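You operate a simulated robot arm through the tools that you are given. There is no shell and no other tool.

Carry out the task below with a simulated robot arm. There is one attempt and no reset: what you move stays moved.

Task
Change the rest hinge's thin shim for the size that the gauge asks.
Fine: slacken the hinge knob, draw the thin shim out, then read the gauge; one shim home, knob tight again. Where these are worked on the way, their far stop is far enough and under half their travel is too little: hinge knob.

The check looks at the end state, three seconds after you hand in, the way a careful person would. Anything else that was tipped, shoved, dropped, spilled or broken makes it a failure.

Robot
A 7-joint arm with a two-finger parallel gripper, fixed in place. Base frame: the origin is on the floor under the middle of its stand, x ahead of it, y to its left, z up; the work surface is at about z = 820. Units: mm, degrees, N and s.
With the tool pointing down near the work surface it reaches from about 220 to 740 mm from the base axis. Its first joint turns from -166.0 to 166.0 degrees. Payload 1.57 kg.
Tool frame: the origin (TCP) lies between the finger pads and is the grasp point; the fingertips stand 30 mm ahead of it; z points along the fingers, y is the line along which they close. Largest opening 110 mm; finger width 24, thickness 12; the body of the gripper, 48 by 112 mm, starts 78 mm behind the TCP.
Orientation is that of the tool frame in the base frame, as a unit quaternion [w, x, y, z]. With the fingers straight down and closing along the base's y, the tool's x points along the base's -x, its y along +y and its z along -z.

Tools
- The arm moves only by the tool drive_tool. Its argument "commands" is a list of rows, each a list of 6 numbers: the shift along the tool's x, y, z in cm, then the turn, a rotation vector about the tool's x, y, z in degrees. In form: [[x, y, z, rx, ry, rz], ...]. A call has 1 to 20 rows; each row shifts and turns the commanded pose from where the row before left it, along the tool's axes as they then stand. "jaw" is the gripper command, from -1 (shut) to 1 (fully open), values between in proportion, set as the call begins (left out, the last holds). Each row takes 0.2 s and may step no farther than 50 mm and 8.6 degrees from the row before; otherwise, or with a gripper value out of range, the whole call is refused. A pose out of reach is approached as far as the arm can. The call stops where the force on the tool passes 40 N (or 10 N more than at its start, if that is more) or the arm is blocked; 0.2 s more then pass. Each finger travels about 45 mm/s and halts on what it meets, pressing with about 38 N; the grip force reading is that of the motor and also rises with nothing between the fingers. The clock runs only during rows and for 0.2 s after the last one: add rows that do not move to give the fingers time. The reply holds the time, the measured pose of the TCP, the force on the tool along the base axes, the opening and the grip force, in the units named above and with some noise, with the torque about the TCP (base axes, N m) and any sound that the robot's microphone picked up.
- Cameras (640 x 400 px; columns grow to the right, rows downward): "scene" is fixed at [220.6, 651.4, 1545.4]; the picture's right is [-0.89, -0.46, 0.00], its down [-0.31, 0.60, -0.74] and it looks along [0.34, -0.66, -0.67] (base axes); focal length 365 px, centre (320, 200). "wrist" rides on the gripper at [70, 16, -141] in the tool frame; the picture's right is [-0.23, 0.97, 0.00], its down [-0.85, -0.20, -0.48] and it looks along [-0.47, -0.11, 0.88] (tool axes); focal length 222 px, centre (320, 200). There is no depth. A picture from a camera that has moved, and an enlarged one, comes with that camera's place and axes in the base frame and with its lens.
- camera(camera): a new picture of that camera. It takes no simulated time.
- slide_trunk(by): slides the trunk up (or, below 0, down) by that many mm; the arm rides with it, the base frame stays. It gives what a move gives, with no picture.
- enlarge(camera, box): a new picture of the part [left, top, right, bottom] of that camera's present view, enlarged. It takes no simulated time.
- close_job(): hands the job in; it is judged then, once.

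Places have to be worked out from the pictures, the camera data and where the tool is seen. Open the gripper and draw the arm clear of the work before you hand the job in, unless the task says otherwise.

The tools are called after "Call:" as name(argument=value, ...) on one line, values as JSON. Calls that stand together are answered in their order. drive_tool: Moves the arm, as the interface text tells. Its arguments: {"type":"object","properties":{"commands":{"type":"array","items":{"type":"array","items":{"type":"number"}}},"jaw":{"type":"number"}},"required":["commands"]} The other tools are called the same way: slide_trunk (by) moves the trunk up or down; camera (camera) takes a picture; enlarge (camera, box) takes an enlarged picture of a part of a camera's view; close_job () hands the job in.

At the start:

```text
time_s: 0.0
ee_pos: [422.1, 230.2, 1244.0]
tcp_rot: [0.0, 0.0, 1.0, 0.0]
ft_force: [0.3, -0.1, -0.4]
ft_torque: [0.0, -0.01, -0.03]
finger_gap: 110.1
gripper_force: 0.0
trunk travel left (down, up): [-525.0, 65.0]
```

scene: 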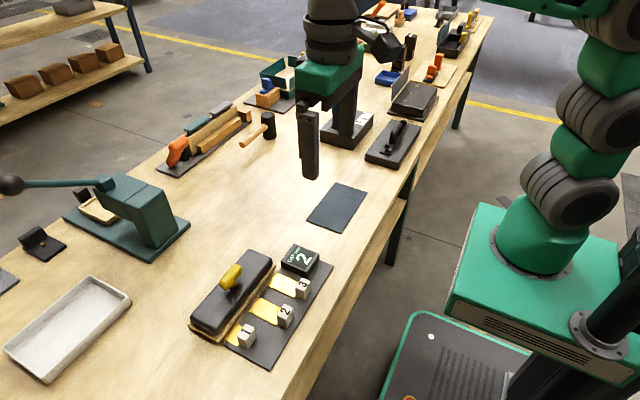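
wrist: 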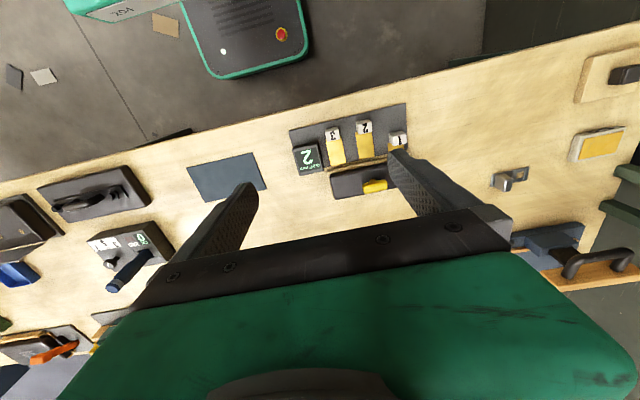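

I start by looking more closely at the hinge, shims and gauge before moving anything.

Call:
enlarge(camera="scene", box=[160, 220, 360, 380])

Call:
enlarge(camera="wrist", box=[270, 80, 430, 220])

```text
2.50 times, centred on (260, 300) of scene
camera zoom: at [220.6, 651.4, 1545.4], right [-0.89, -0.46, 0.0], down [-0.31, 0.6, -0.74], along [0.34, -0.66, -0.67], focal length 912 px, centre (470, -50)
```

zoom: 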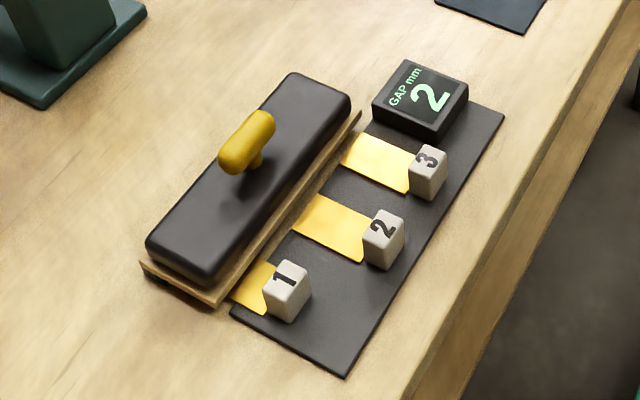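

```text
2.86 times, centred on (350, 150) of wrist
camera zoom: at [352.4, 247.7, 1384.3], right [0.23, 0.97, 0.0], down [0.85, -0.2, 0.48], along [0.47, -0.11, -0.88], focal length 635 px, centre (234, 343)
```

zoom: 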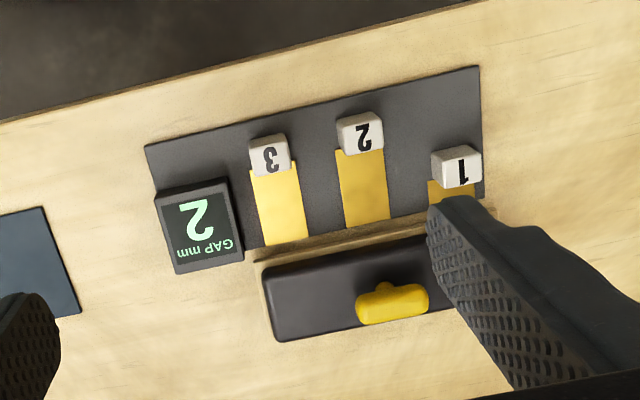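

The gauge shows 2 now but the task says to read it only after the thin shim is out. I estimate the knob at about (603, 323, 902), shim 1's tab near (515, 391, 865) and the gauge near (515, 177). I'll move the tool closer, above the hinge, for better views.

Call:
drive_tool(commands=[[-1.5, 1.8, 3.0, 0, 0, 0], [-1.5, 1.8, 3.0, 0, 0, 0], [-1.5, 1.8, 3.0, 0, 0, 0], [-1.5, 1.8, 3.0, 0, 0, 0], [-1.5, 1.8, 3.0, 0, 0, 0], [0, 0, 0, 0, 0, 0], [0, 0, 0, 0, 0, 0]])

Call:
camera(camera="wrist")

Call:
camera(camera="scene")

```text
time_s: 1.6
ee_pos: [498.4, 321.0, 1093.5]
tcp_rot: [0.001, 0.001, 1.0, 0.0]
ft_force: [-0.2, -0.8, 0.4]
ft_torque: [0.03, 0.01, -0.01]
finger_gap: 110.0
gripper_force: 0.0
trunk travel left (down, up): [-525.0, 65.0]
```

```text
taken
camera wrist: at [428.2, 337.1, 1234.2], right [0.23, 0.97, 0.0], down [0.85, -0.2, 0.48], along [0.47, -0.11, -0.88], focal length 222 px, centre (320, 200)
```

wrist: 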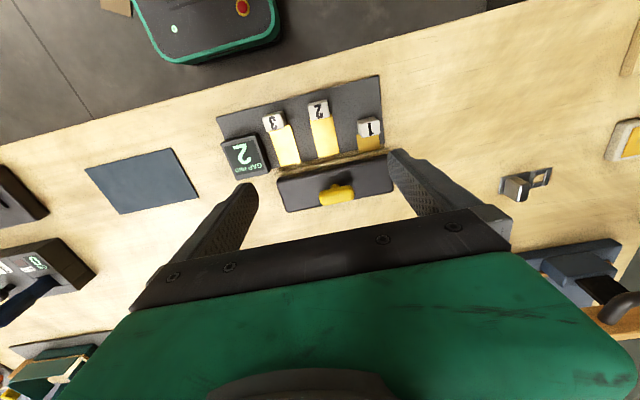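

```text
taken
```

scene: 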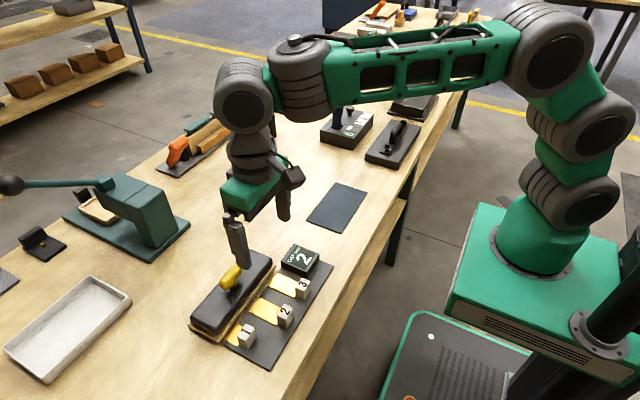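

Enlarging the wrist view on the hinge assembly to fix places.

Call:
enlarge(camera="wrist", box=[210, 70, 410, 220])

Call:
enlarge(camera="scene", box=[180, 240, 340, 370])

```text
2.67 times, centred on (310, 145) of wrist
camera zoom: at [428.2, 337.1, 1234.2], right [0.23, 0.97, 0.0], down [0.85, -0.2, 0.48], along [0.47, -0.11, -0.88], focal length 592 px, centre (347, 347)
```

zoom: 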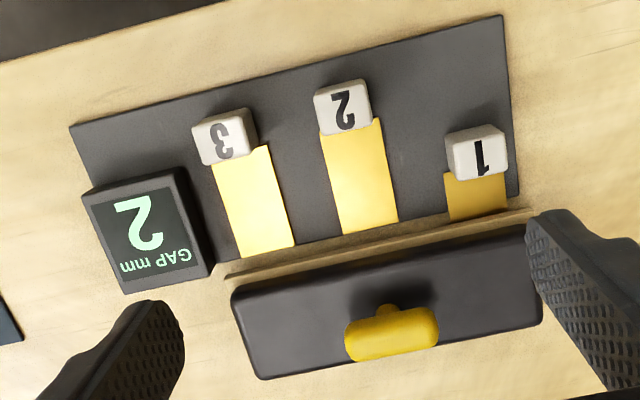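

```text
3.08 times, centred on (260, 305) of scene
camera zoom: at [220.6, 651.4, 1545.4], right [-0.89, -0.46, 0.0], down [-0.31, 0.6, -0.74], along [0.34, -0.66, -0.67], focal length 1123 px, centre (505, -123)
```

zoom: 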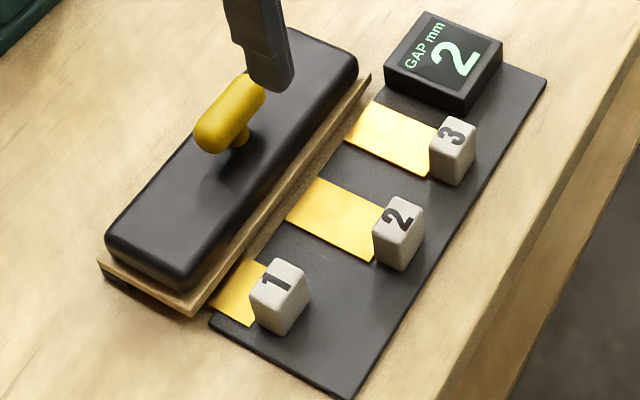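

The plate is axis-aligned (near edge x≈447, y 150–428), so shims slide along base x. The knob bar lies along y at about (602, 325, 904), length about 56 mm, and tab 1's top is around (517, 398, 867). I'll move over the knob and turn the tool 90° clockwise (seen from above) so the fingers close across the bar.

Call:
drive_tool(commands=[[-3.5, 0.15, 2.5, 0, 0, 0], [-3.5, 0.15, 2.5, 0, 0, 0], [-3.4, 0.1, 2.5, 0, 0, 0], [0, 0, 0, 0, 0, 8.2], [0, 0, 0, 0, 0, 8.2], [0, 0, 0, 0, 0, 8.2], [0, 0, 0, 0, 0, 8.2], [0, 0, 0, 0, 0, 8.2], [0, 0, 0, 0, 0, 8.2], [0, 0, 0, 0, 0, 8.2], [0, 0, 0, 0, 0, 8.2], [0, 0, 0, 0, 0, 8.2], [0, 0, 0, 0, 0, 8.2], [0, 0, 0, 0, 0, 8.0], [0, 0, 0, 0, 0, 0], [0, 0, 0, 0, 0, 0]])

Call:
camera(camera="wrist")

Call:
camera(camera="scene")

```text
time_s: 5.0
ee_pos: [601.7, 325.9, 1018.2]
tcp_rot: [-0.001, 0.708, 0.706, 0.0]
ft_force: [0.7, -1.0, -0.1]
ft_torque: [-0.03, 0.01, 0.01]
finger_gap: 110.1
gripper_force: 0.0
trunk travel left (down, up): [-525.0, 65.0]
```

```text
taken
camera wrist: at [617.7, 395.2, 1159.5], right [0.97, -0.23, 0.0], down [-0.2, -0.85, 0.48], along [-0.11, -0.47, -0.88], focal length 222 px, centre (320, 200)
```

wrist: 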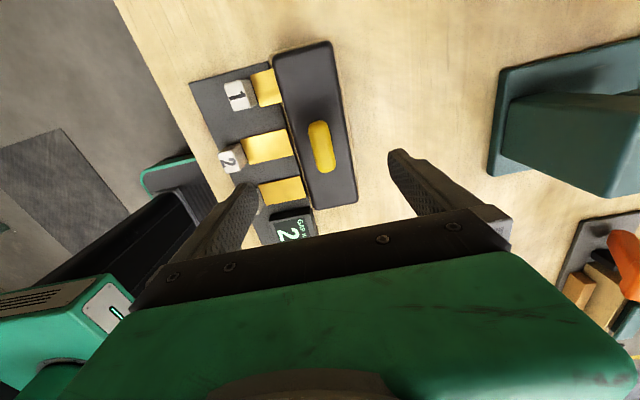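

```text
taken
```

scene: 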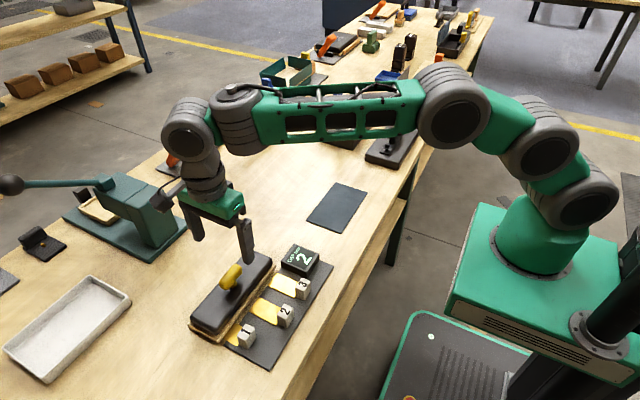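

The tool now closes along x. I enlarge the wrist view to refine knob position and check for markings.

Call:
enlarge(camera="wrist", box=[180, 30, 400, 250])

Call:
enlarge(camera="scene", box=[180, 240, 290, 350])

```text
1.82 times, centred on (290, 140) of wrist
camera zoom: at [617.7, 395.2, 1159.5], right [0.97, -0.23, 0.0], down [-0.2, -0.85, 0.48], along [-0.11, -0.47, -0.88], focal length 404 px, centre (374, 309)
```

zoom: 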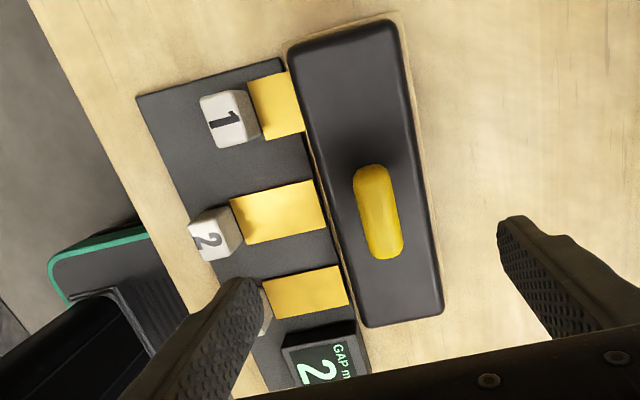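

```text
3.64 times, centred on (235, 295) of scene
camera zoom: at [220.6, 651.4, 1545.4], right [-0.89, -0.46, 0.0], down [-0.31, 0.6, -0.74], along [0.34, -0.66, -0.67], focal length 1327 px, centre (629, -146)
```

zoom: 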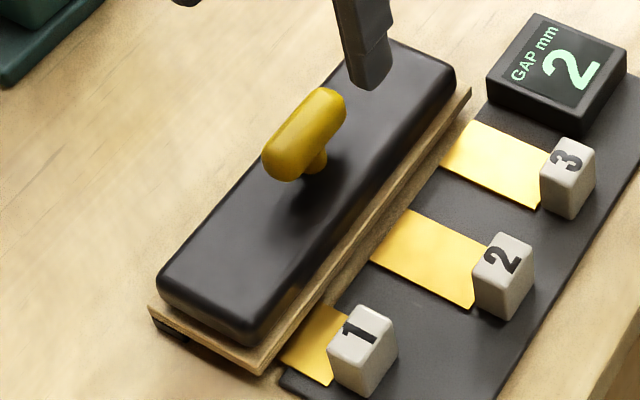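

From this view the bar is centred at about (605, 324), lying along y, about 20 mm thick with its top near z≈914. I descend with open fingers to TCP z≈928 and look before gripping.

Call:
drive_tool(commands=[[-0.1, 0.15, 3.0, 0, 0, 0], [-0.09, 0.15, 3.0, 0, 0, 0], [0, 0, 3.0, 0, 0, 0], [0, 0, 0, 0, 0, 0], [0, 0, 0, 0, 0, 0]])

Call:
camera(camera="wrist")

Call:
enlarge(camera="scene", box=[160, 210, 320, 350])

```text
time_s: 6.2
ee_pos: [605.3, 323.4, 927.6]
tcp_rot: [0.0, 0.707, 0.707, 0.001]
ft_force: [0.5, 0.1, -0.3]
ft_torque: [-0.03, -0.02, -0.02]
finger_gap: 110.0
gripper_force: 0.1
trunk travel left (down, up): [-525.0, 65.0]
```

```text
taken
camera wrist: at [621.3, 392.7, 1068.6], right [0.97, -0.23, 0.0], down [-0.2, -0.86, 0.48], along [-0.11, -0.47, -0.88], focal length 222 px, centre (320, 200)
```

wrist: 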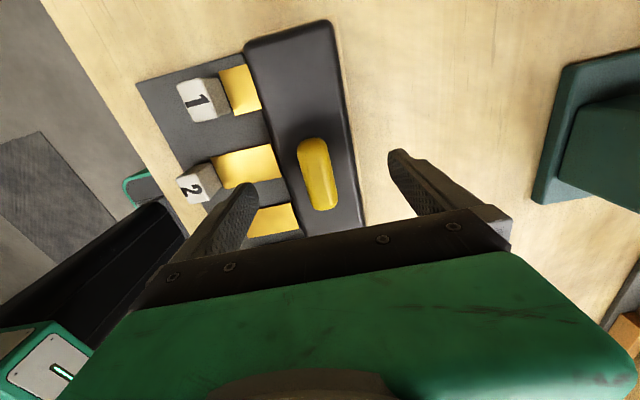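

```text
2.86 times, centred on (240, 280) of scene
camera zoom: at [220.6, 651.4, 1545.4], right [-0.89, -0.46, 0.0], down [-0.31, 0.6, -0.74], along [0.34, -0.66, -0.67], focal length 1043 px, centre (549, -29)
```

zoom: 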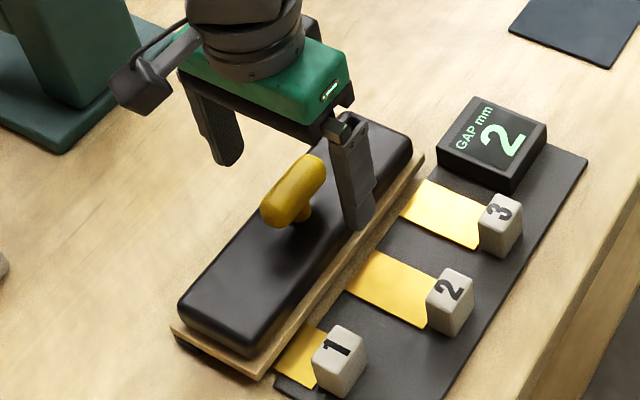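

The fingers straddle the bar evenly and the tips sit at z≈898. I lower 8 mm more and close on the bar.

Call:
drive_tool(commands=[[0, 0, 0.4, 0, 0, 0], [0, 0, 0.4, 0, 0, 0], [0, 0, 0, 0, 0, 0]])

Call:
drive_tool(commands=[[0, 0, 0, 0, 0, 0], [0, 0, 0, 0, 0, 0], [0, 0, 0, 0, 0, 0], [0, 0, 0, 0, 0, 0], [0, 0, 0, 0, 0, 0], [0, 0, 0, 0, 0, 0], [0, 0, 0, 0, 0, 0]], jaw=-1)

Call:
camera(camera="wrist")

Call:
enlarge(camera="scene", box=[160, 210, 320, 350])

```text
time_s: 7.0
ee_pos: [605.8, 323.1, 918.7]
tcp_rot: [0.0, 0.707, 0.707, -0.001]
ft_force: [0.1, 0.3, -0.5]
ft_torque: [0.01, 0.04, 0.04]
finger_gap: 109.9
gripper_force: 0.0
trunk travel left (down, up): [-525.0, 65.0]
```

```text
time_s: 8.6
ee_pos: [604.5, 322.8, 918.9]
tcp_rot: [0.0, 0.707, 0.707, 0.0]
ft_force: [-3.4, -0.8, -0.4]
ft_torque: [-0.09, 0.08, 0.0]
finger_gap: 24.0
gripper_force: 32.5
trunk travel left (down, up): [-525.0, 65.0]
```

```text
taken
camera wrist: at [620.6, 393.1, 1060.6], right [0.97, -0.23, 0.0], down [-0.2, -0.85, 0.48], along [-0.11, -0.47, -0.88], focal length 222 px, centre (320, 200)
```

wrist: 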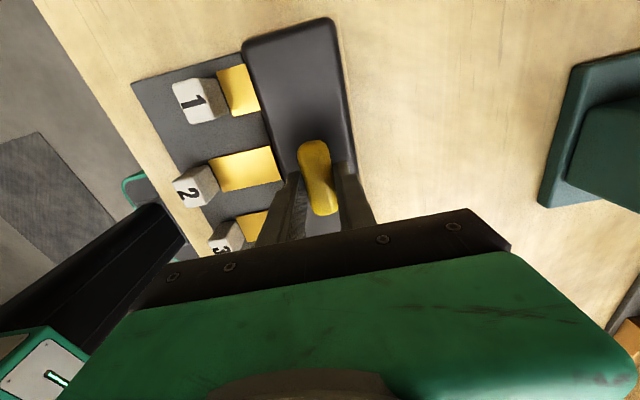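

```text
2.86 times, centred on (240, 280) of scene
camera zoom: at [220.6, 651.4, 1545.4], right [-0.89, -0.46, 0.0], down [-0.31, 0.6, -0.74], along [0.34, -0.66, -0.67], focal length 1043 px, centre (549, -29)
```

zoom: 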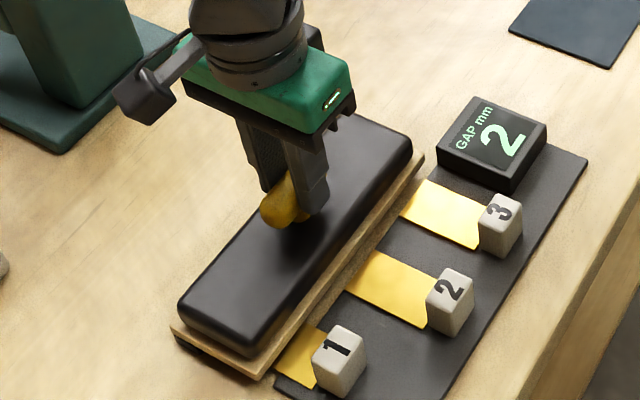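

The bar is held (gap 24 mm). I turn counter-clockwise (seen from above), which should slacken it, a small amount first to check torque and response.

Call:
drive_tool(commands=[[0, 0, 0, 0, 0, -5], [0, 0, 0, 0, 0, -5], [0, 0, 0, 0, 0, 0]])

Call:
camera(camera="wrist")

```text
time_s: 9.4
ee_pos: [605.6, 323.1, 919.6]
tcp_rot: [0.0, 0.643, 0.766, 0.0]
ft_force: [0.7, -1.1, -4.2]
ft_torque: [0.17, -0.26, -0.02]
finger_gap: 23.8
gripper_force: 35.9
trunk travel left (down, up): [-525.0, 65.0]
```

```text
taken
camera wrist: at [608.6, 394.9, 1060.6], right [1.0, -0.05, 0.0], down [-0.05, -0.88, 0.48], along [-0.03, -0.48, -0.88], focal length 222 px, centre (320, 200)
```

wrist: 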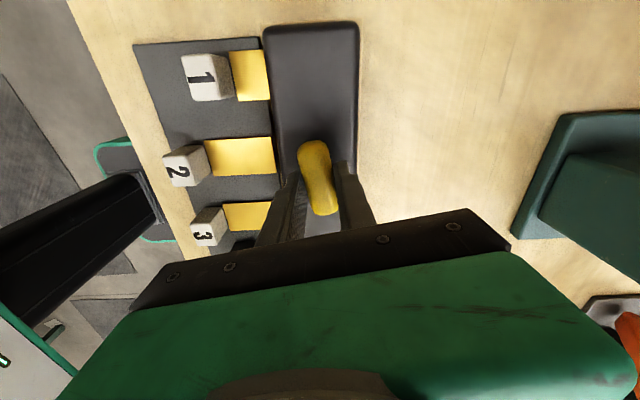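

The knob follows with almost no resistance (10° turned, torque small). I continue counter-clockwise in steps, watching for a stop.

Call:
drive_tool(commands=[[0, 0, 0, 0, 0, -6], [0, 0, 0, 0, 0, -6], [0, 0, 0, 0, 0, -6], [0, 0, 0, 0, 0, -6], [0, 0, 0, 0, 0, -6], [0, 0, 0, 0, 0, 0]])

Call:
camera(camera="wrist")

Call:
enlarge(camera="scene", box=[160, 210, 320, 350])

```text
time_s: 10.8
ee_pos: [606.3, 323.4, 918.1]
tcp_rot: [0.0, 0.421, 0.907, 0.0]
ft_force: [7.1, 1.6, -4.2]
ft_torque: [-0.07, -0.29, 0.0]
finger_gap: 23.8
gripper_force: 35.3
trunk travel left (down, up): [-525.0, 65.0]
```

```text
taken
camera wrist: at [573.0, 387.6, 1060.7], right [0.89, 0.45, 0.0], down [0.4, -0.78, 0.48], along [0.22, -0.43, -0.88], focal length 222 px, centre (320, 200)
```

wrist: 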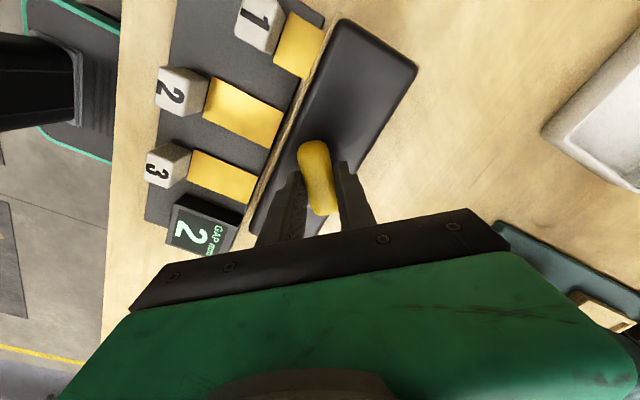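

```text
2.86 times, centred on (240, 280) of scene
camera zoom: at [220.6, 651.4, 1545.4], right [-0.89, -0.46, 0.0], down [-0.31, 0.6, -0.74], along [0.34, -0.66, -0.67], focal length 1043 px, centre (549, -29)
```

zoom: 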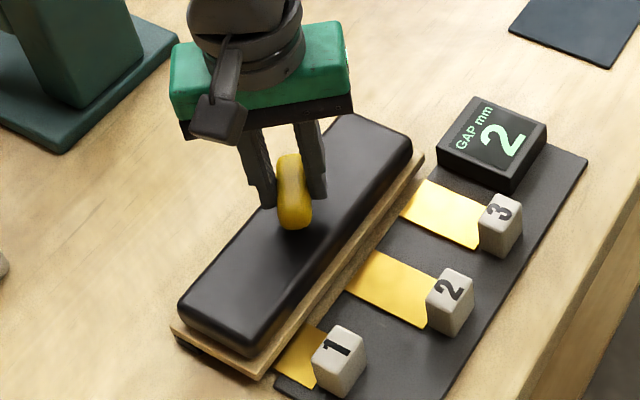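

40° turned, knob following. I keep going counter-clockwise.

Call:
drive_tool(commands=[[0, 0, 0, 0, 0, -6], [0, 0, 0, 0, 0, -6], [0, 0, 0, 0, 0, -6], [0, 0, 0, 0, 0, -6], [0, 0, 0, 0, 0, 0]])

Call:
camera(camera="wrist")

```text
time_s: 12.0
ee_pos: [606.0, 324.1, 918.4]
tcp_rot: [0.0, 0.224, 0.975, -0.001]
ft_force: [14.3, 6.5, -6.0]
ft_torque: [0.11, -0.55, -0.01]
finger_gap: 24.1
gripper_force: 35.9
trunk travel left (down, up): [-525.0, 65.0]
```

```text
taken
camera wrist: at [550.3, 369.5, 1060.7], right [0.63, 0.78, 0.0], down [0.68, -0.55, 0.48], along [0.37, -0.3, -0.88], focal length 222 px, centre (320, 200)
```

wrist: 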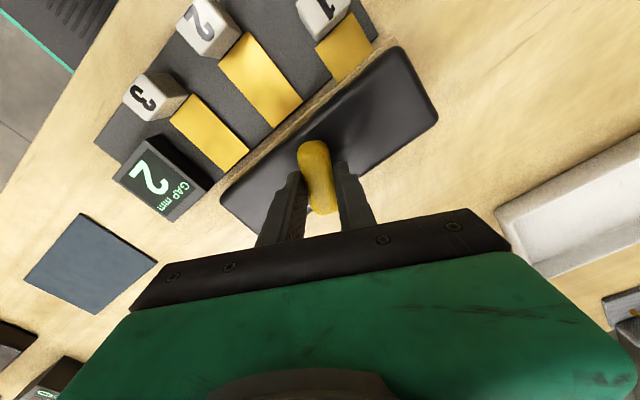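

Side force is growing (14 N in +x, 6.5 N in +y), so my rotation centre is a little off the knob's axis. I shift the commanded point about 1 mm that way and check the force before turning further.

Call:
drive_tool(commands=[[-0.07, 0.09, 0, 0, 0, 0], [0, 0, 0, 0, 0, 0]])

```text
time_s: 12.6
ee_pos: [606.3, 322.5, 918.2]
tcp_rot: [-0.001, 0.225, 0.974, -0.001]
ft_force: [10.5, 5.3, -4.7]
ft_torque: [-0.1, -0.87, -0.03]
finger_gap: 24.0
gripper_force: 35.9
trunk travel left (down, up): [-525.0, 65.0]
```

The force dropped a bit (about 4 N per mm), so I shift another 2.5 mm in +x and 1.3 mm in +y.

Call:
drive_tool(commands=[[-0.085, 0.115, 0, 0, 0, 0], [-0.085, 0.115, 0, 0, 0, 0], [0, 0, 0, 0, 0, 0]])

```text
time_s: 13.4
ee_pos: [606.4, 324.3, 919.4]
tcp_rot: [-0.001, 0.225, 0.974, -0.002]
ft_force: [-8.2, -5.6, 1.1]
ft_torque: [0.28, 0.54, 0.01]
finger_gap: 23.8
gripper_force: 35.7
trunk travel left (down, up): [-525.0, 65.0]
```

Overshot slightly; I move back about 1.1 mm and continue the turn.

Call:
drive_tool(commands=[[0.07, -0.1, 0, 0, 0, 0], [0, 0, 0, 0, 0, -6], [0, 0, 0, 0, 0, -6], [0, 0, 0, 0, 0, 0]])

Call:
camera(camera="wrist")

```text
time_s: 14.4
ee_pos: [606.8, 325.6, 919.0]
tcp_rot: [-0.001, 0.122, 0.993, -0.001]
ft_force: [-8.2, -2.6, -5.2]
ft_torque: [0.08, 0.08, 0.01]
finger_gap: 23.8
gripper_force: 35.7
trunk travel left (down, up): [-525.0, 65.0]
```

```text
taken
camera wrist: at [542.5, 357.4, 1060.7], right [0.45, 0.89, 0.0], down [0.78, -0.4, 0.48], along [0.43, -0.22, -0.88], focal length 222 px, centre (320, 200)
```

wrist: 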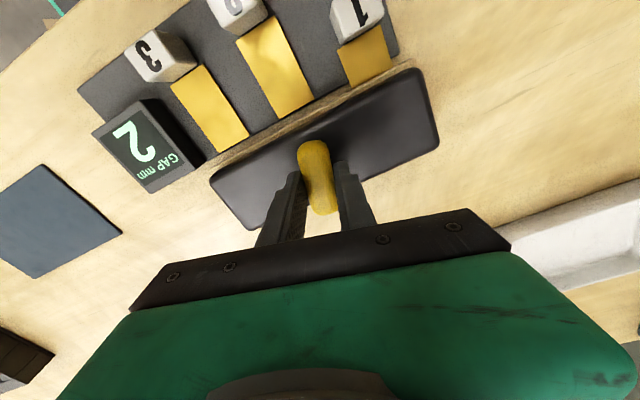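

76° turned, no stop yet and the torque is still tiny. I continue counter-clockwise.

Call:
drive_tool(commands=[[0, 0, 0, 0, 0, -6], [0, 0, 0, 0, 0, -6], [0, 0, 0, 0, 0, -6], [0, 0, 0, 0, 0, 0]])

Call:
camera(camera="wrist")

Call:
enlarge(camera="scene", box=[160, 210, 320, 350])

```text
time_s: 15.4
ee_pos: [607.0, 325.2, 919.4]
tcp_rot: [0.0, -0.035, 0.999, 0.0]
ft_force: [-6.2, 1.7, -9.0]
ft_torque: [0.01, -0.41, -1.24]
finger_gap: 25.0
gripper_force: 36.8
trunk travel left (down, up): [-525.0, 65.0]
```

```text
taken
camera wrist: at [536.0, 336.7, 1060.7], right [0.16, 0.99, 0.0], down [0.87, -0.14, 0.48], along [0.47, -0.08, -0.88], focal length 222 px, centre (320, 200)
```

wrist: 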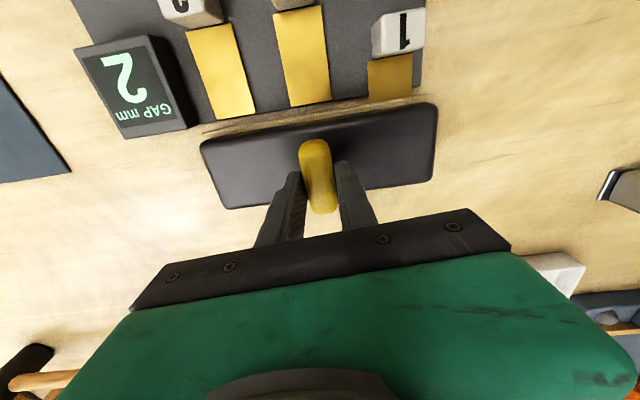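

```text
2.86 times, centred on (240, 280) of scene
camera zoom: at [220.6, 651.4, 1545.4], right [-0.89, -0.46, 0.0], down [-0.31, 0.6, -0.74], along [0.34, -0.66, -0.67], focal length 1043 px, centre (549, -29)
```

zoom: 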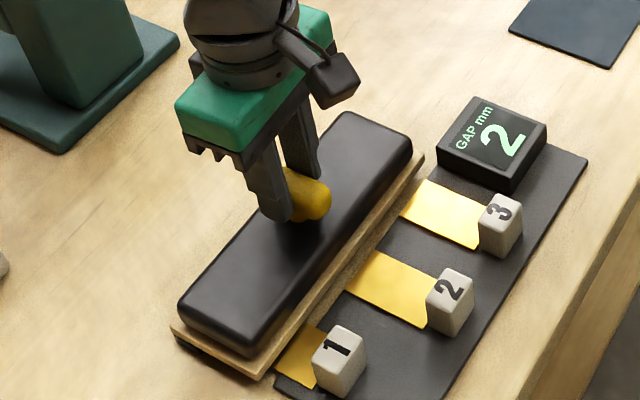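

Torque jumped to −1.24 N·m and the jaw spread by 1 mm at 94°, so the knob is at its slack stop (bar now along x). I ease back 3°, open the jaw and lift clear.

Call:
drive_tool(commands=[[0, 0, 0, 0, 0, 3.0], [0, 0, 0, 0, 0, 0]])

Call:
drive_tool(commands=[[0, 0, 0, 0, 0, 0], [0, 0, 0, 0, 0, 0], [0, 0, 0, 0, 0, 0], [0, 0, 0, 0, 0, 0], [0, 0, 0, 0, 0, 0], [0, 0, 0, 0, 0, 0]], jaw=0.6)

Call:
drive_tool(commands=[[0, 0, -3, 0, 0, 0], [0, 0, -4, 0, 0, 0], [0, 0, -4, 0, 0, 0], [0, 0, 0, 0, 0, 0], [0, 0, 0, 0, 0, 0]])

Call:
camera(camera="wrist")

Call:
enlarge(camera="scene", box=[160, 210, 320, 350])

```text
time_s: 16.0
ee_pos: [607.6, 324.1, 918.6]
tcp_rot: [0.0, -0.009, 1.0, 0.0]
ft_force: [-1.2, 3.3, -8.3]
ft_torque: [0.16, -0.04, -0.49]
finger_gap: 24.0
gripper_force: 36.5
trunk travel left (down, up): [-525.0, 65.0]
```

```text
time_s: 17.4
ee_pos: [608.0, 324.8, 919.5]
tcp_rot: [0.0, -0.009, 1.0, 0.0]
ft_force: [-0.2, -0.1, 0.2]
ft_torque: [0.01, 0.0, 0.0]
finger_gap: 88.1
gripper_force: 0.0
trunk travel left (down, up): [-525.0, 65.0]
```

```text
time_s: 18.6
ee_pos: [608.0, 326.2, 1030.2]
tcp_rot: [0.0, -0.009, 1.0, -0.001]
ft_force: [0.9, 0.1, 0.2]
ft_torque: [0.01, -0.01, 0.03]
finger_gap: 88.1
gripper_force: 0.0
trunk travel left (down, up): [-525.0, 65.0]
```

```text
taken
camera wrist: at [536.5, 340.9, 1171.9], right [0.21, 0.98, 0.0], down [0.86, -0.18, 0.48], along [0.47, -0.1, -0.88], focal length 222 px, centre (320, 200)
```

wrist: 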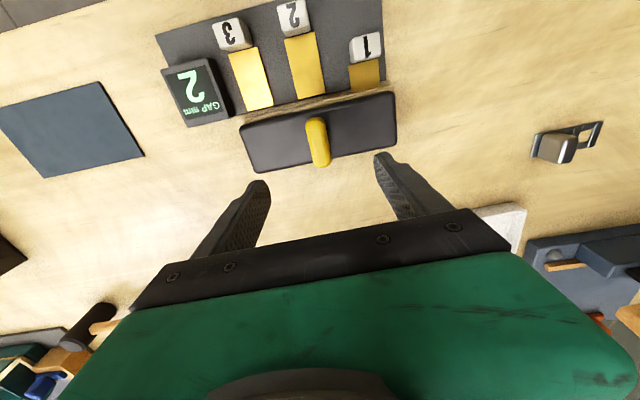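

```text
2.86 times, centred on (240, 280) of scene
camera zoom: at [220.6, 651.4, 1545.4], right [-0.89, -0.46, 0.0], down [-0.31, 0.6, -0.74], along [0.34, -0.66, -0.67], focal length 1043 px, centre (549, -29)
```

zoom: 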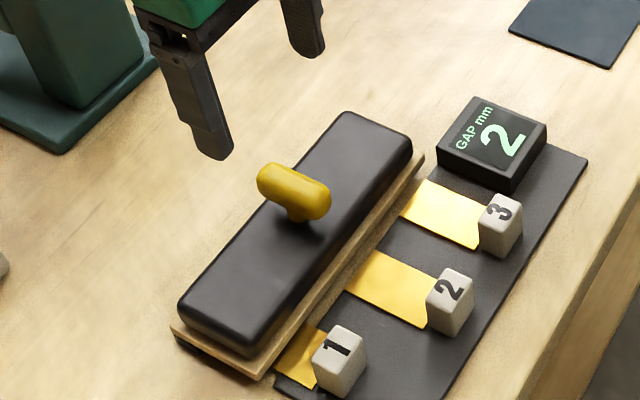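

The knob bar now lies along x, slack. Next I move above shim 1's tab at a safe height (TCP z≈960) and square up the yaw.

Call:
drive_tool(commands=[[0, 0, 0, 0, 0, 1.0], [2.3, 1.8, 1.75, 0, 0, 0], [2.3, 1.8, 1.75, 0, 0, 0], [2.3, 1.8, 1.75, 0, 0, 0], [2.2, 1.8, 1.75, 0, 0, 0], [0, 0, 0, 0, 0, 0], [0, 0, 0, 0, 0, 0]])

Call:
camera(camera="wrist")

Call:
enlarge(camera="scene", box=[180, 240, 320, 370])

```text
time_s: 20.2
ee_pos: [516.4, 396.6, 959.0]
tcp_rot: [0.0, 0.0, 1.0, 0.0]
ft_force: [-0.5, 0.8, 1.1]
ft_torque: [0.01, 0.0, 0.0]
finger_gap: 88.1
gripper_force: 0.1
trunk travel left (down, up): [-525.0, 65.0]
```

```text
taken
camera wrist: at [445.8, 413.5, 1101.2], right [0.23, 0.97, 0.0], down [0.86, -0.2, 0.48], along [0.47, -0.11, -0.88], focal length 222 px, centre (320, 200)
```

wrist: 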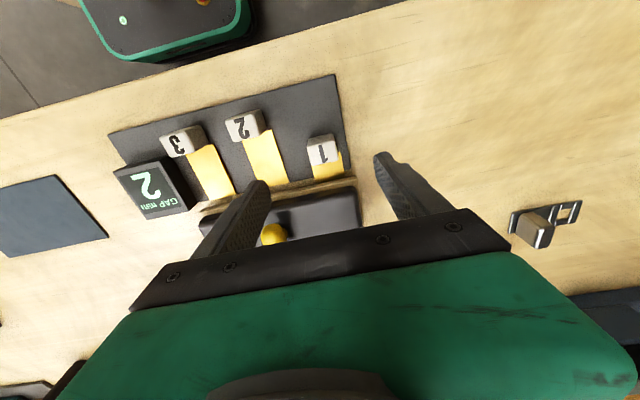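

```text
3.08 times, centred on (250, 305) of scene
camera zoom: at [220.6, 651.4, 1545.4], right [-0.89, -0.46, 0.0], down [-0.31, 0.6, -0.74], along [0.34, -0.66, -0.67], focal length 1123 px, centre (535, -123)
```

zoom: 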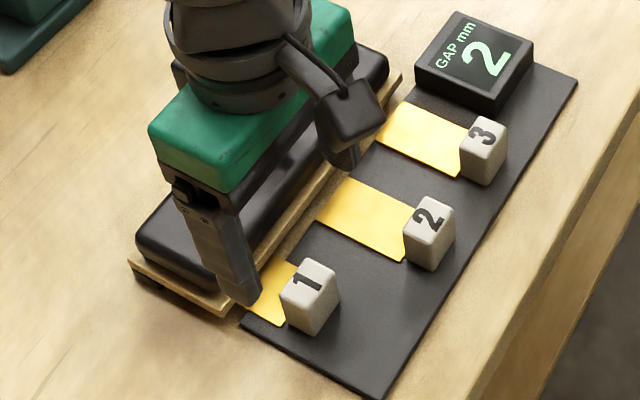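

Call:
enlarge(camera="wrist", box=[200, 70, 400, 230])

```text
2.50 times, centred on (300, 150) of wrist
camera zoom: at [445.8, 413.5, 1101.2], right [0.23, 0.97, 0.0], down [0.86, -0.2, 0.48], along [0.47, -0.11, -0.88], focal length 555 px, centre (370, 325)
```

zoom: 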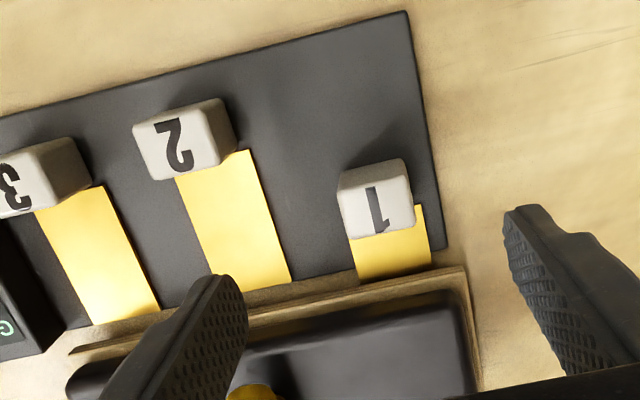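

Tab 1 measures about 30 mm wide (y 385–415) and 21 mm long (x 505–527), top z≈867. The other tabs are parked near x≈474, so shim travel is about 42 mm. I narrow the jaw to about 60 mm, shift +3.4 mm in y and descend to just above the tab for a check.

Call:
drive_tool(commands=[[0, 0.34, 0, 0, 0, 0], [0, 0, 2.0, 0, 0, 0], [0, 0, 2.0, 0, 0, 0], [0, 0, 1.4, 0, 0, 0], [0, 0, 0, 0, 0, 0], [0, 0, 0, 0, 0, 0]], jaw=0.1)

Call:
camera(camera="wrist")

Call:
enlarge(camera="scene", box=[180, 240, 320, 370])

```text
time_s: 21.6
ee_pos: [515.7, 399.9, 905.9]
tcp_rot: [-0.001, 0.0, 1.0, 0.0]
ft_force: [-0.6, -0.8, -0.3]
ft_torque: [-0.02, -0.02, -0.02]
finger_gap: 60.6
gripper_force: 0.0
trunk travel left (down, up): [-525.0, 65.0]
```

```text
taken
camera wrist: at [445.7, 416.4, 1047.1], right [0.23, 0.97, 0.0], down [0.86, -0.2, 0.48], along [0.47, -0.11, -0.88], focal length 222 px, centre (320, 200)
```

wrist: 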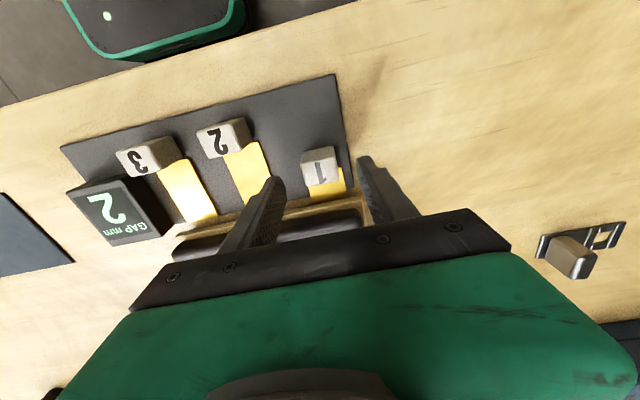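

```text
3.08 times, centred on (250, 305) of scene
camera zoom: at [220.6, 651.4, 1545.4], right [-0.89, -0.46, 0.0], down [-0.31, 0.6, -0.74], along [0.34, -0.66, -0.67], focal length 1123 px, centre (535, -123)
```

zoom: 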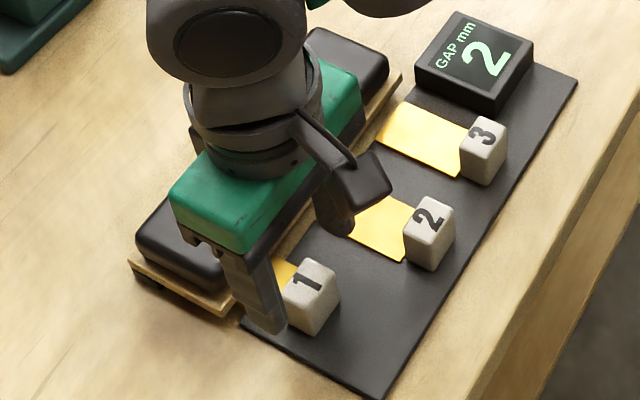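

The tab is centred between the fingers. I descend 38 mm (tips to z≈838) and close on the tab.

Call:
drive_tool(commands=[[0, 0, 2.0, 0, 0, 0], [0, 0, 1.0, 0, 0, 0], [0, 0, 0.8, 0, 0, 0], [0, 0, 0, 0, 0, 0]])

Call:
drive_tool(commands=[[0, 0, 0, 0, 0, 0], [0, 0, 0, 0, 0, 0], [0, 0, 0, 0, 0, 0], [0, 0, 0, 0, 0, 0], [0, 0, 0, 0, 0, 0]], jaw=-1)

Call:
enlarge(camera="scene", box=[180, 240, 320, 370])

Call:
camera(camera="wrist")

```text
time_s: 22.6
ee_pos: [516.0, 399.7, 867.5]
tcp_rot: [0.0, -0.001, 1.0, 0.001]
ft_force: [1.1, -0.4, -0.2]
ft_torque: [-0.04, 0.03, 0.0]
finger_gap: 60.6
gripper_force: 0.1
trunk travel left (down, up): [-525.0, 65.0]
```

```text
time_s: 23.8
ee_pos: [517.3, 400.9, 867.1]
tcp_rot: [0.0, -0.001, 1.0, 0.0]
ft_force: [0.7, 0.4, -0.5]
ft_torque: [0.0, 0.01, -0.02]
finger_gap: 31.4
gripper_force: 40.1
trunk travel left (down, up): [-525.0, 65.0]
```

```text
3.08 times, centred on (250, 305) of scene
camera zoom: at [220.6, 651.4, 1545.4], right [-0.89, -0.46, 0.0], down [-0.31, 0.6, -0.74], along [0.34, -0.66, -0.67], focal length 1123 px, centre (535, -123)
```

zoom: 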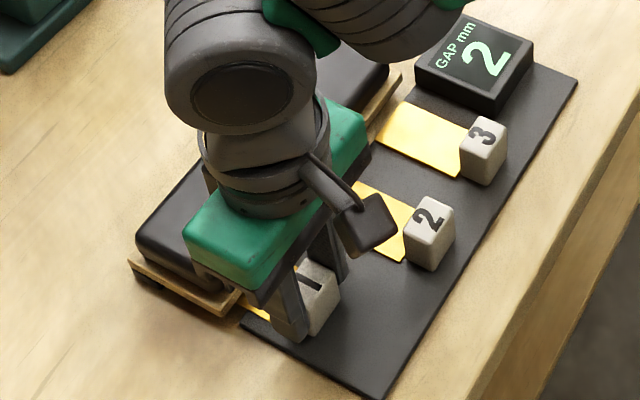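

```text
taken
camera wrist: at [446.2, 416.5, 1009.0], right [0.23, 0.97, 0.0], down [0.86, -0.2, 0.48], along [0.47, -0.11, -0.88], focal length 222 px, centre (320, 200)
```

wrist: 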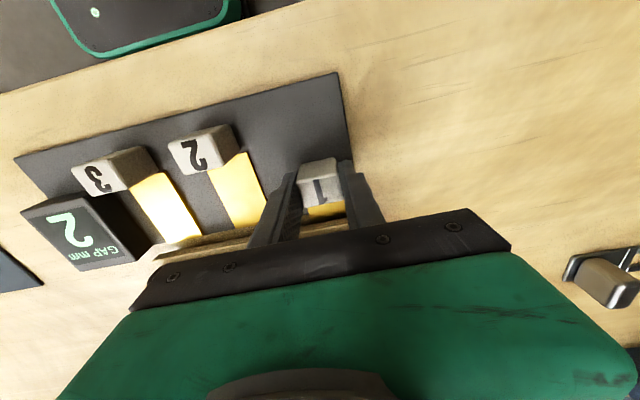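

Tab 1 is held with no side load. I draw it straight out toward −x, 20 mm first, watching the force.

Call:
drive_tool(commands=[[0.5, 0, 0, 0, 0, 0], [0.5, 0, 0, 0, 0, 0], [0.5, 0, 0, 0, 0, 0], [0.5, 0, 0, 0, 0, 0], [0, 0, 0, 0, 0, 0]])

Call:
camera(camera="wrist")

```text
time_s: 25.0
ee_pos: [495.6, 400.5, 866.9]
tcp_rot: [0.0, 0.0, 1.0, 0.0]
ft_force: [-0.6, -0.2, -2.4]
ft_torque: [0.06, -0.3, -0.05]
finger_gap: 31.2
gripper_force: 40.5
trunk travel left (down, up): [-525.0, 65.0]
```

```text
taken
camera wrist: at [425.9, 416.5, 1009.1], right [0.23, 0.97, 0.0], down [0.86, -0.2, 0.48], along [0.47, -0.11, -0.88], focal length 222 px, centre (320, 200)
```

wrist: 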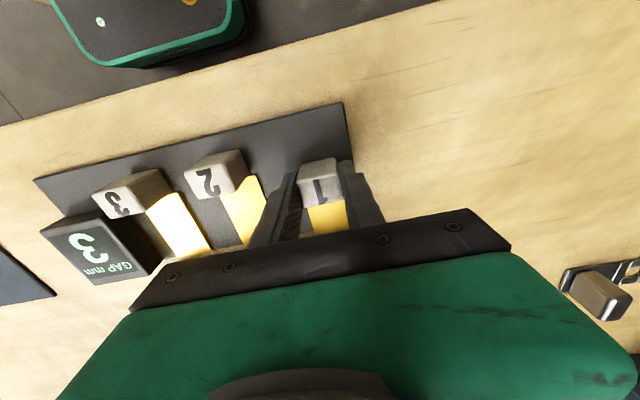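

The shim slides freely, and the gauge has changed to 3. I draw the shim the remaining ~22 mm to line up with the other parked tabs (x≈474).

Call:
drive_tool(commands=[[0.55, 0, 0, 0, 0, 0], [0.55, 0, 0, 0, 0, 0], [0.55, 0, 0, 0, 0, 0], [0.5, 0, 0, 0, 0, 0], [0, 0, 0, 0, 0, 0]])

Call:
camera(camera="wrist")

Call:
enlarge(camera="scene", box=[180, 240, 320, 370])

```text
time_s: 26.2
ee_pos: [474.6, 399.7, 868.4]
tcp_rot: [0.0, 0.0, 1.0, 0.0]
ft_force: [0.1, -1.9, -0.5]
ft_torque: [0.0, 0.13, -0.06]
finger_gap: 31.1
gripper_force: 40.4
trunk travel left (down, up): [-525.0, 65.0]
```

```text
taken
camera wrist: at [404.5, 416.6, 1009.1], right [0.23, 0.97, 0.0], down [0.86, -0.2, 0.48], along [0.47, -0.11, -0.88], focal length 222 px, centre (320, 200)
```

wrist: 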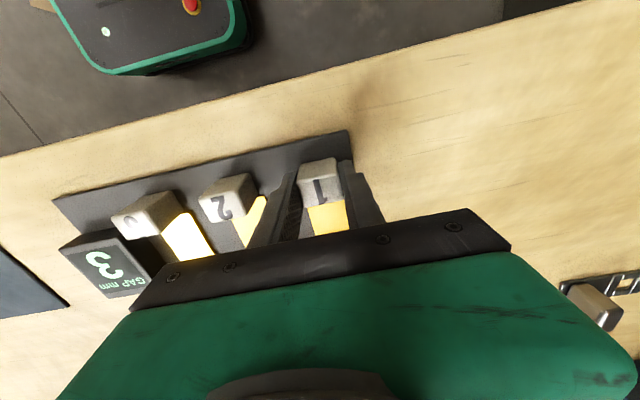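

```text
3.08 times, centred on (250, 305) of scene
camera zoom: at [220.6, 651.4, 1545.4], right [-0.89, -0.46, 0.0], down [-0.31, 0.6, -0.74], along [0.34, -0.66, -0.67], focal length 1123 px, centre (535, -123)
```

zoom: 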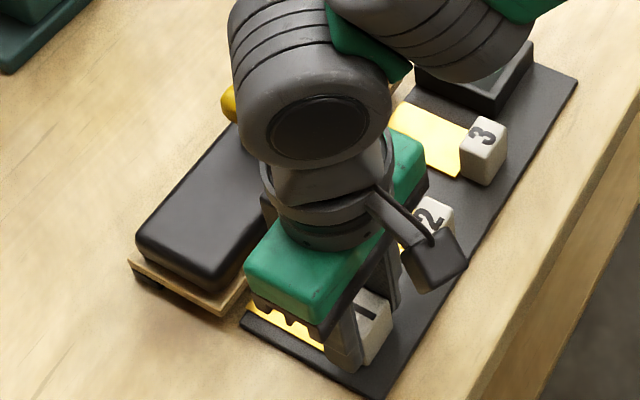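

Shim 1 is out in line with the others. I release with a modest opening (tab 2 is close by on −y) and lift straight up to read the gauge.

Call:
drive_tool(commands=[[0, 0, 0, 0, 0, 0], [0, 0, 0, 0, 0, 0], [0, 0, 0, 0, 0, 0]], jaw=-0.1)

Call:
drive_tool(commands=[[0, 0, -2.0, 0, 0, 0], [0, 0, -3.0, 0, 0, 0], [0, 0, -4.0, 0, 0, 0], [0, 0, -3.0, 0, 0, 0], [0, 0, 0, 0, 0, 0]])

Call:
camera(camera="wrist")

Call:
camera(camera="scene")

```text
time_s: 27.0
ee_pos: [474.7, 401.2, 867.4]
tcp_rot: [0.0, 0.0, 1.0, 0.0]
ft_force: [0.5, 0.4, -0.6]
ft_torque: [0.03, 0.02, -0.02]
finger_gap: 49.5
gripper_force: 0.1
trunk travel left (down, up): [-525.0, 65.0]
```

```text
time_s: 28.2
ee_pos: [474.2, 398.3, 989.8]
tcp_rot: [0.0, 0.0, 1.0, 0.0]
ft_force: [0.3, -0.4, 0.5]
ft_torque: [0.0, -0.01, 0.01]
finger_gap: 49.6
gripper_force: 0.0
trunk travel left (down, up): [-525.0, 65.0]
```

```text
taken
camera wrist: at [404.1, 415.2, 1130.4], right [0.23, 0.97, 0.0], down [0.86, -0.2, 0.48], along [0.47, -0.11, -0.88], focal length 222 px, centre (320, 200)
```

wrist: 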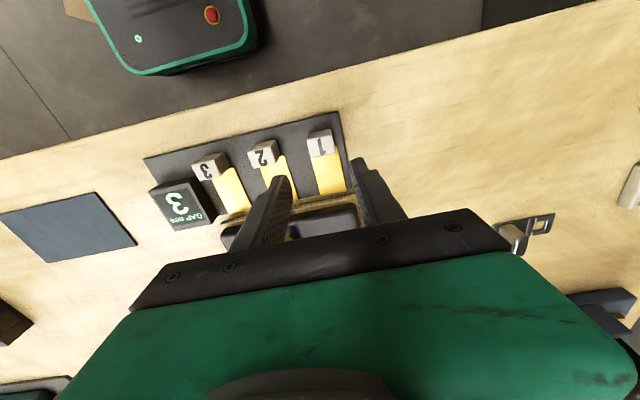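

```text
taken
```

scene: 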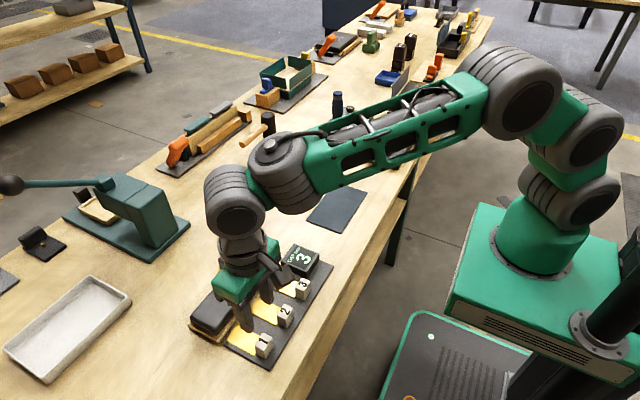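

The gauge now appears to read 3. I enlarge to confirm, and to compare tab positions.

Call:
enlarge(camera="wrist", box=[140, 100, 380, 250])

Call:
enlarge(camera="scene", box=[180, 230, 340, 370])

```text
2.67 times, centred on (260, 175) of wrist
camera zoom: at [404.1, 415.2, 1130.4], right [0.23, 0.97, 0.0], down [0.86, -0.2, 0.48], along [0.47, -0.11, -0.88], focal length 592 px, centre (480, 267)
```

zoom: 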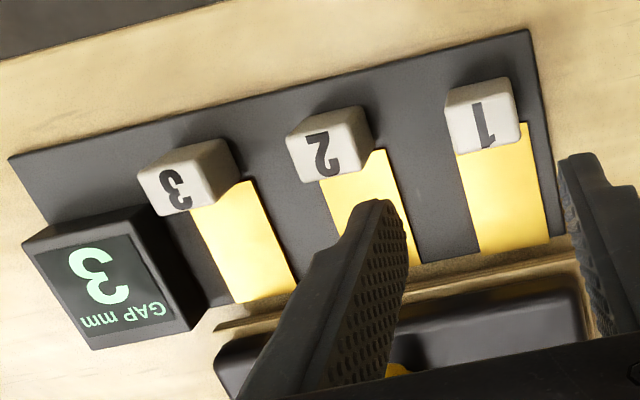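

```text
2.86 times, centred on (260, 300) of scene
camera zoom: at [220.6, 651.4, 1545.4], right [-0.89, -0.46, 0.0], down [-0.31, 0.6, -0.74], along [0.34, -0.66, -0.67], focal length 1043 px, centre (491, -86)
```

zoom: 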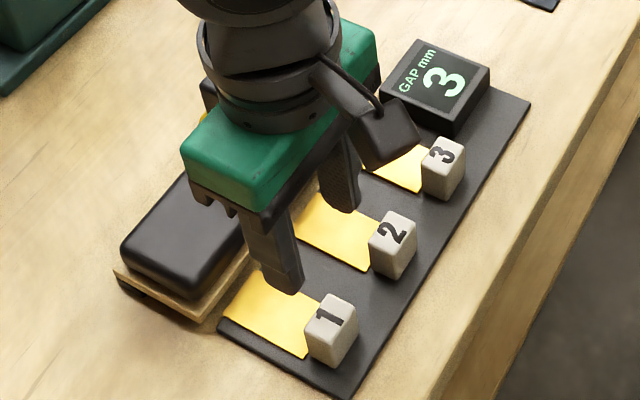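

The gauge clearly reads 3 with the thin shim out, so shim 3 is needed. I move over shim 3's tab (about (470, 250)) to measure it and the clearance to the gauge box, at safe height.

Call:
drive_tool(commands=[[0.1, -3.7, 0.7, 0, 0, 0], [0.1, -3.7, 0.7, 0, 0, 0], [0.1, -3.7, 0.7, 0, 0, 0], [0.1, -3.7, 0.7, 0, 0, 0], [0, 0, 0, 0, 0, 0], [0, 0, 0, 0, 0, 0]])

Call:
enlarge(camera="wrist", box=[230, 90, 470, 240])

Call:
camera(camera="wrist")

Call:
enlarge(camera="scene", box=[180, 230, 340, 370])

```text
time_s: 29.6
ee_pos: [471.4, 251.6, 960.8]
tcp_rot: [0.0, 0.0, 1.0, 0.0]
ft_force: [1.1, 0.6, 0.1]
ft_torque: [0.02, 0.03, -0.01]
finger_gap: 49.5
gripper_force: 0.1
trunk travel left (down, up): [-525.0, 65.0]
```

```text
2.67 times, centred on (350, 165) of wrist
camera zoom: at [400.7, 267.9, 1101.5], right [0.23, 0.97, 0.0], down [0.86, -0.2, 0.48], along [0.47, -0.11, -0.88], focal length 592 px, centre (240, 293)
```

zoom: 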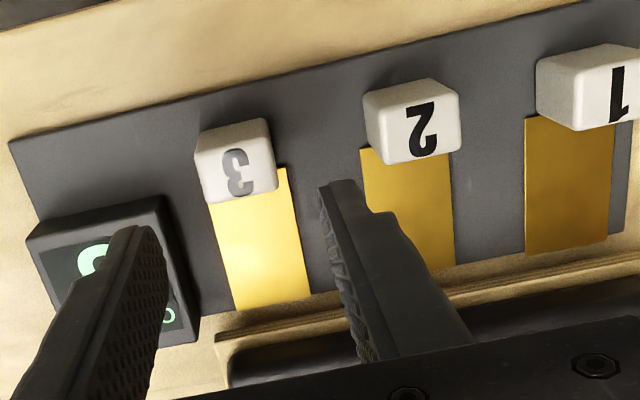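

```text
taken
camera wrist: at [400.7, 267.9, 1101.5], right [0.23, 0.97, 0.0], down [0.86, -0.2, 0.48], along [0.47, -0.11, -0.88], focal length 222 px, centre (320, 200)
```

wrist: 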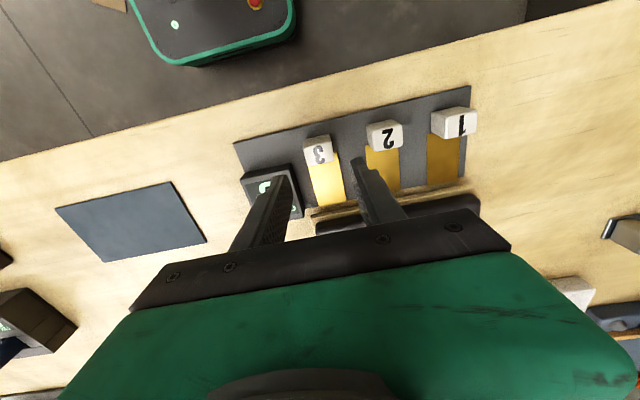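

```text
2.86 times, centred on (260, 300) of scene
camera zoom: at [220.6, 651.4, 1545.4], right [-0.89, -0.46, 0.0], down [-0.31, 0.6, -0.74], along [0.34, -0.66, -0.67], focal length 1043 px, centre (491, -86)
```

zoom: 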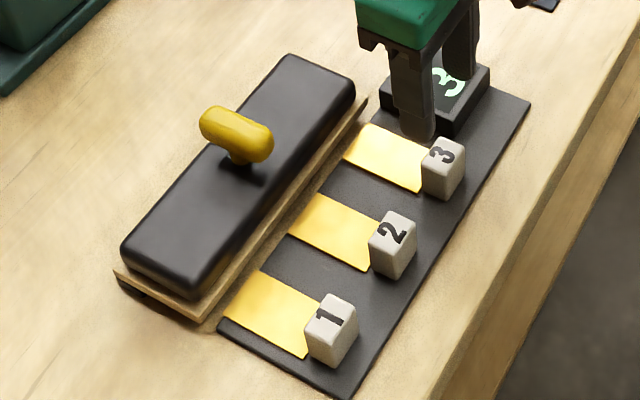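

All three shims look parked clear. Tab 3 measures (470.6, 250.2) spanning y 235–265, and the gauge box edge is near y≈212–215 from x≈479 onward, so I'll use a narrow 40 mm jaw gap and grip at x≈467.5. Descending to just above the tab first.

Call:
drive_tool(commands=[[0.37, -0.14, 0, 0, 0, 0], [0, 0, 2.0, 0, 0, 0], [0, 0, 2.0, 0, 0, 0], [0, 0, 1.6, 0, 0, 0], [0, 0, 0, 0, 0, 0], [0, 0, 0, 0, 0, 0]], jaw=-0.27)

Call:
enlarge(camera="wrist", box=[230, 90, 430, 230])

Call:
enlarge(camera="scene", box=[220, 220, 340, 330])

```text
time_s: 31.0
ee_pos: [467.6, 250.6, 904.5]
tcp_rot: [0.0, 0.0, 1.0, 0.001]
ft_force: [0.3, 0.1, 0.1]
ft_torque: [0.0, -0.01, -0.01]
finger_gap: 40.3
gripper_force: 0.1
trunk travel left (down, up): [-525.0, 65.0]
```

```text
2.86 times, centred on (330, 160) of wrist
camera zoom: at [396.8, 267.7, 1046.0], right [0.23, 0.97, 0.0], down [0.85, -0.2, 0.48], along [0.47, -0.11, -0.88], focal length 635 px, centre (291, 314)
```

zoom: 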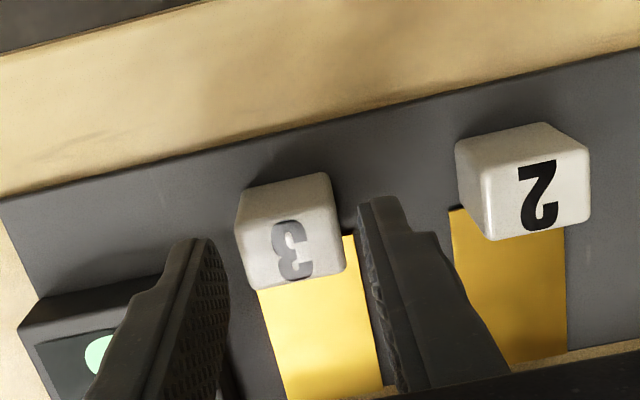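

```text
3.64 times, centred on (280, 275) of scene
camera zoom: at [220.6, 651.4, 1545.4], right [-0.89, -0.46, 0.0], down [-0.31, 0.6, -0.74], along [0.34, -0.66, -0.67], focal length 1327 px, centre (466, -73)
```

zoom: 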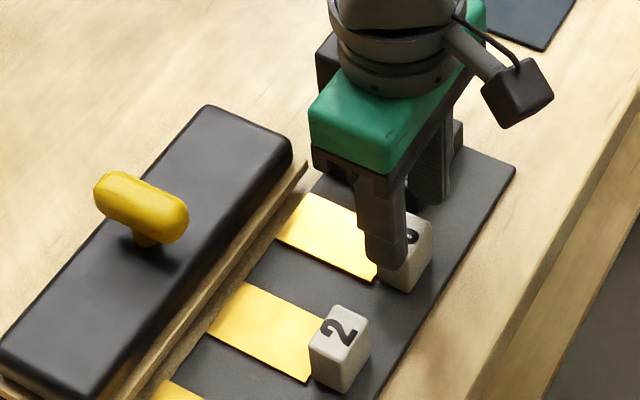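

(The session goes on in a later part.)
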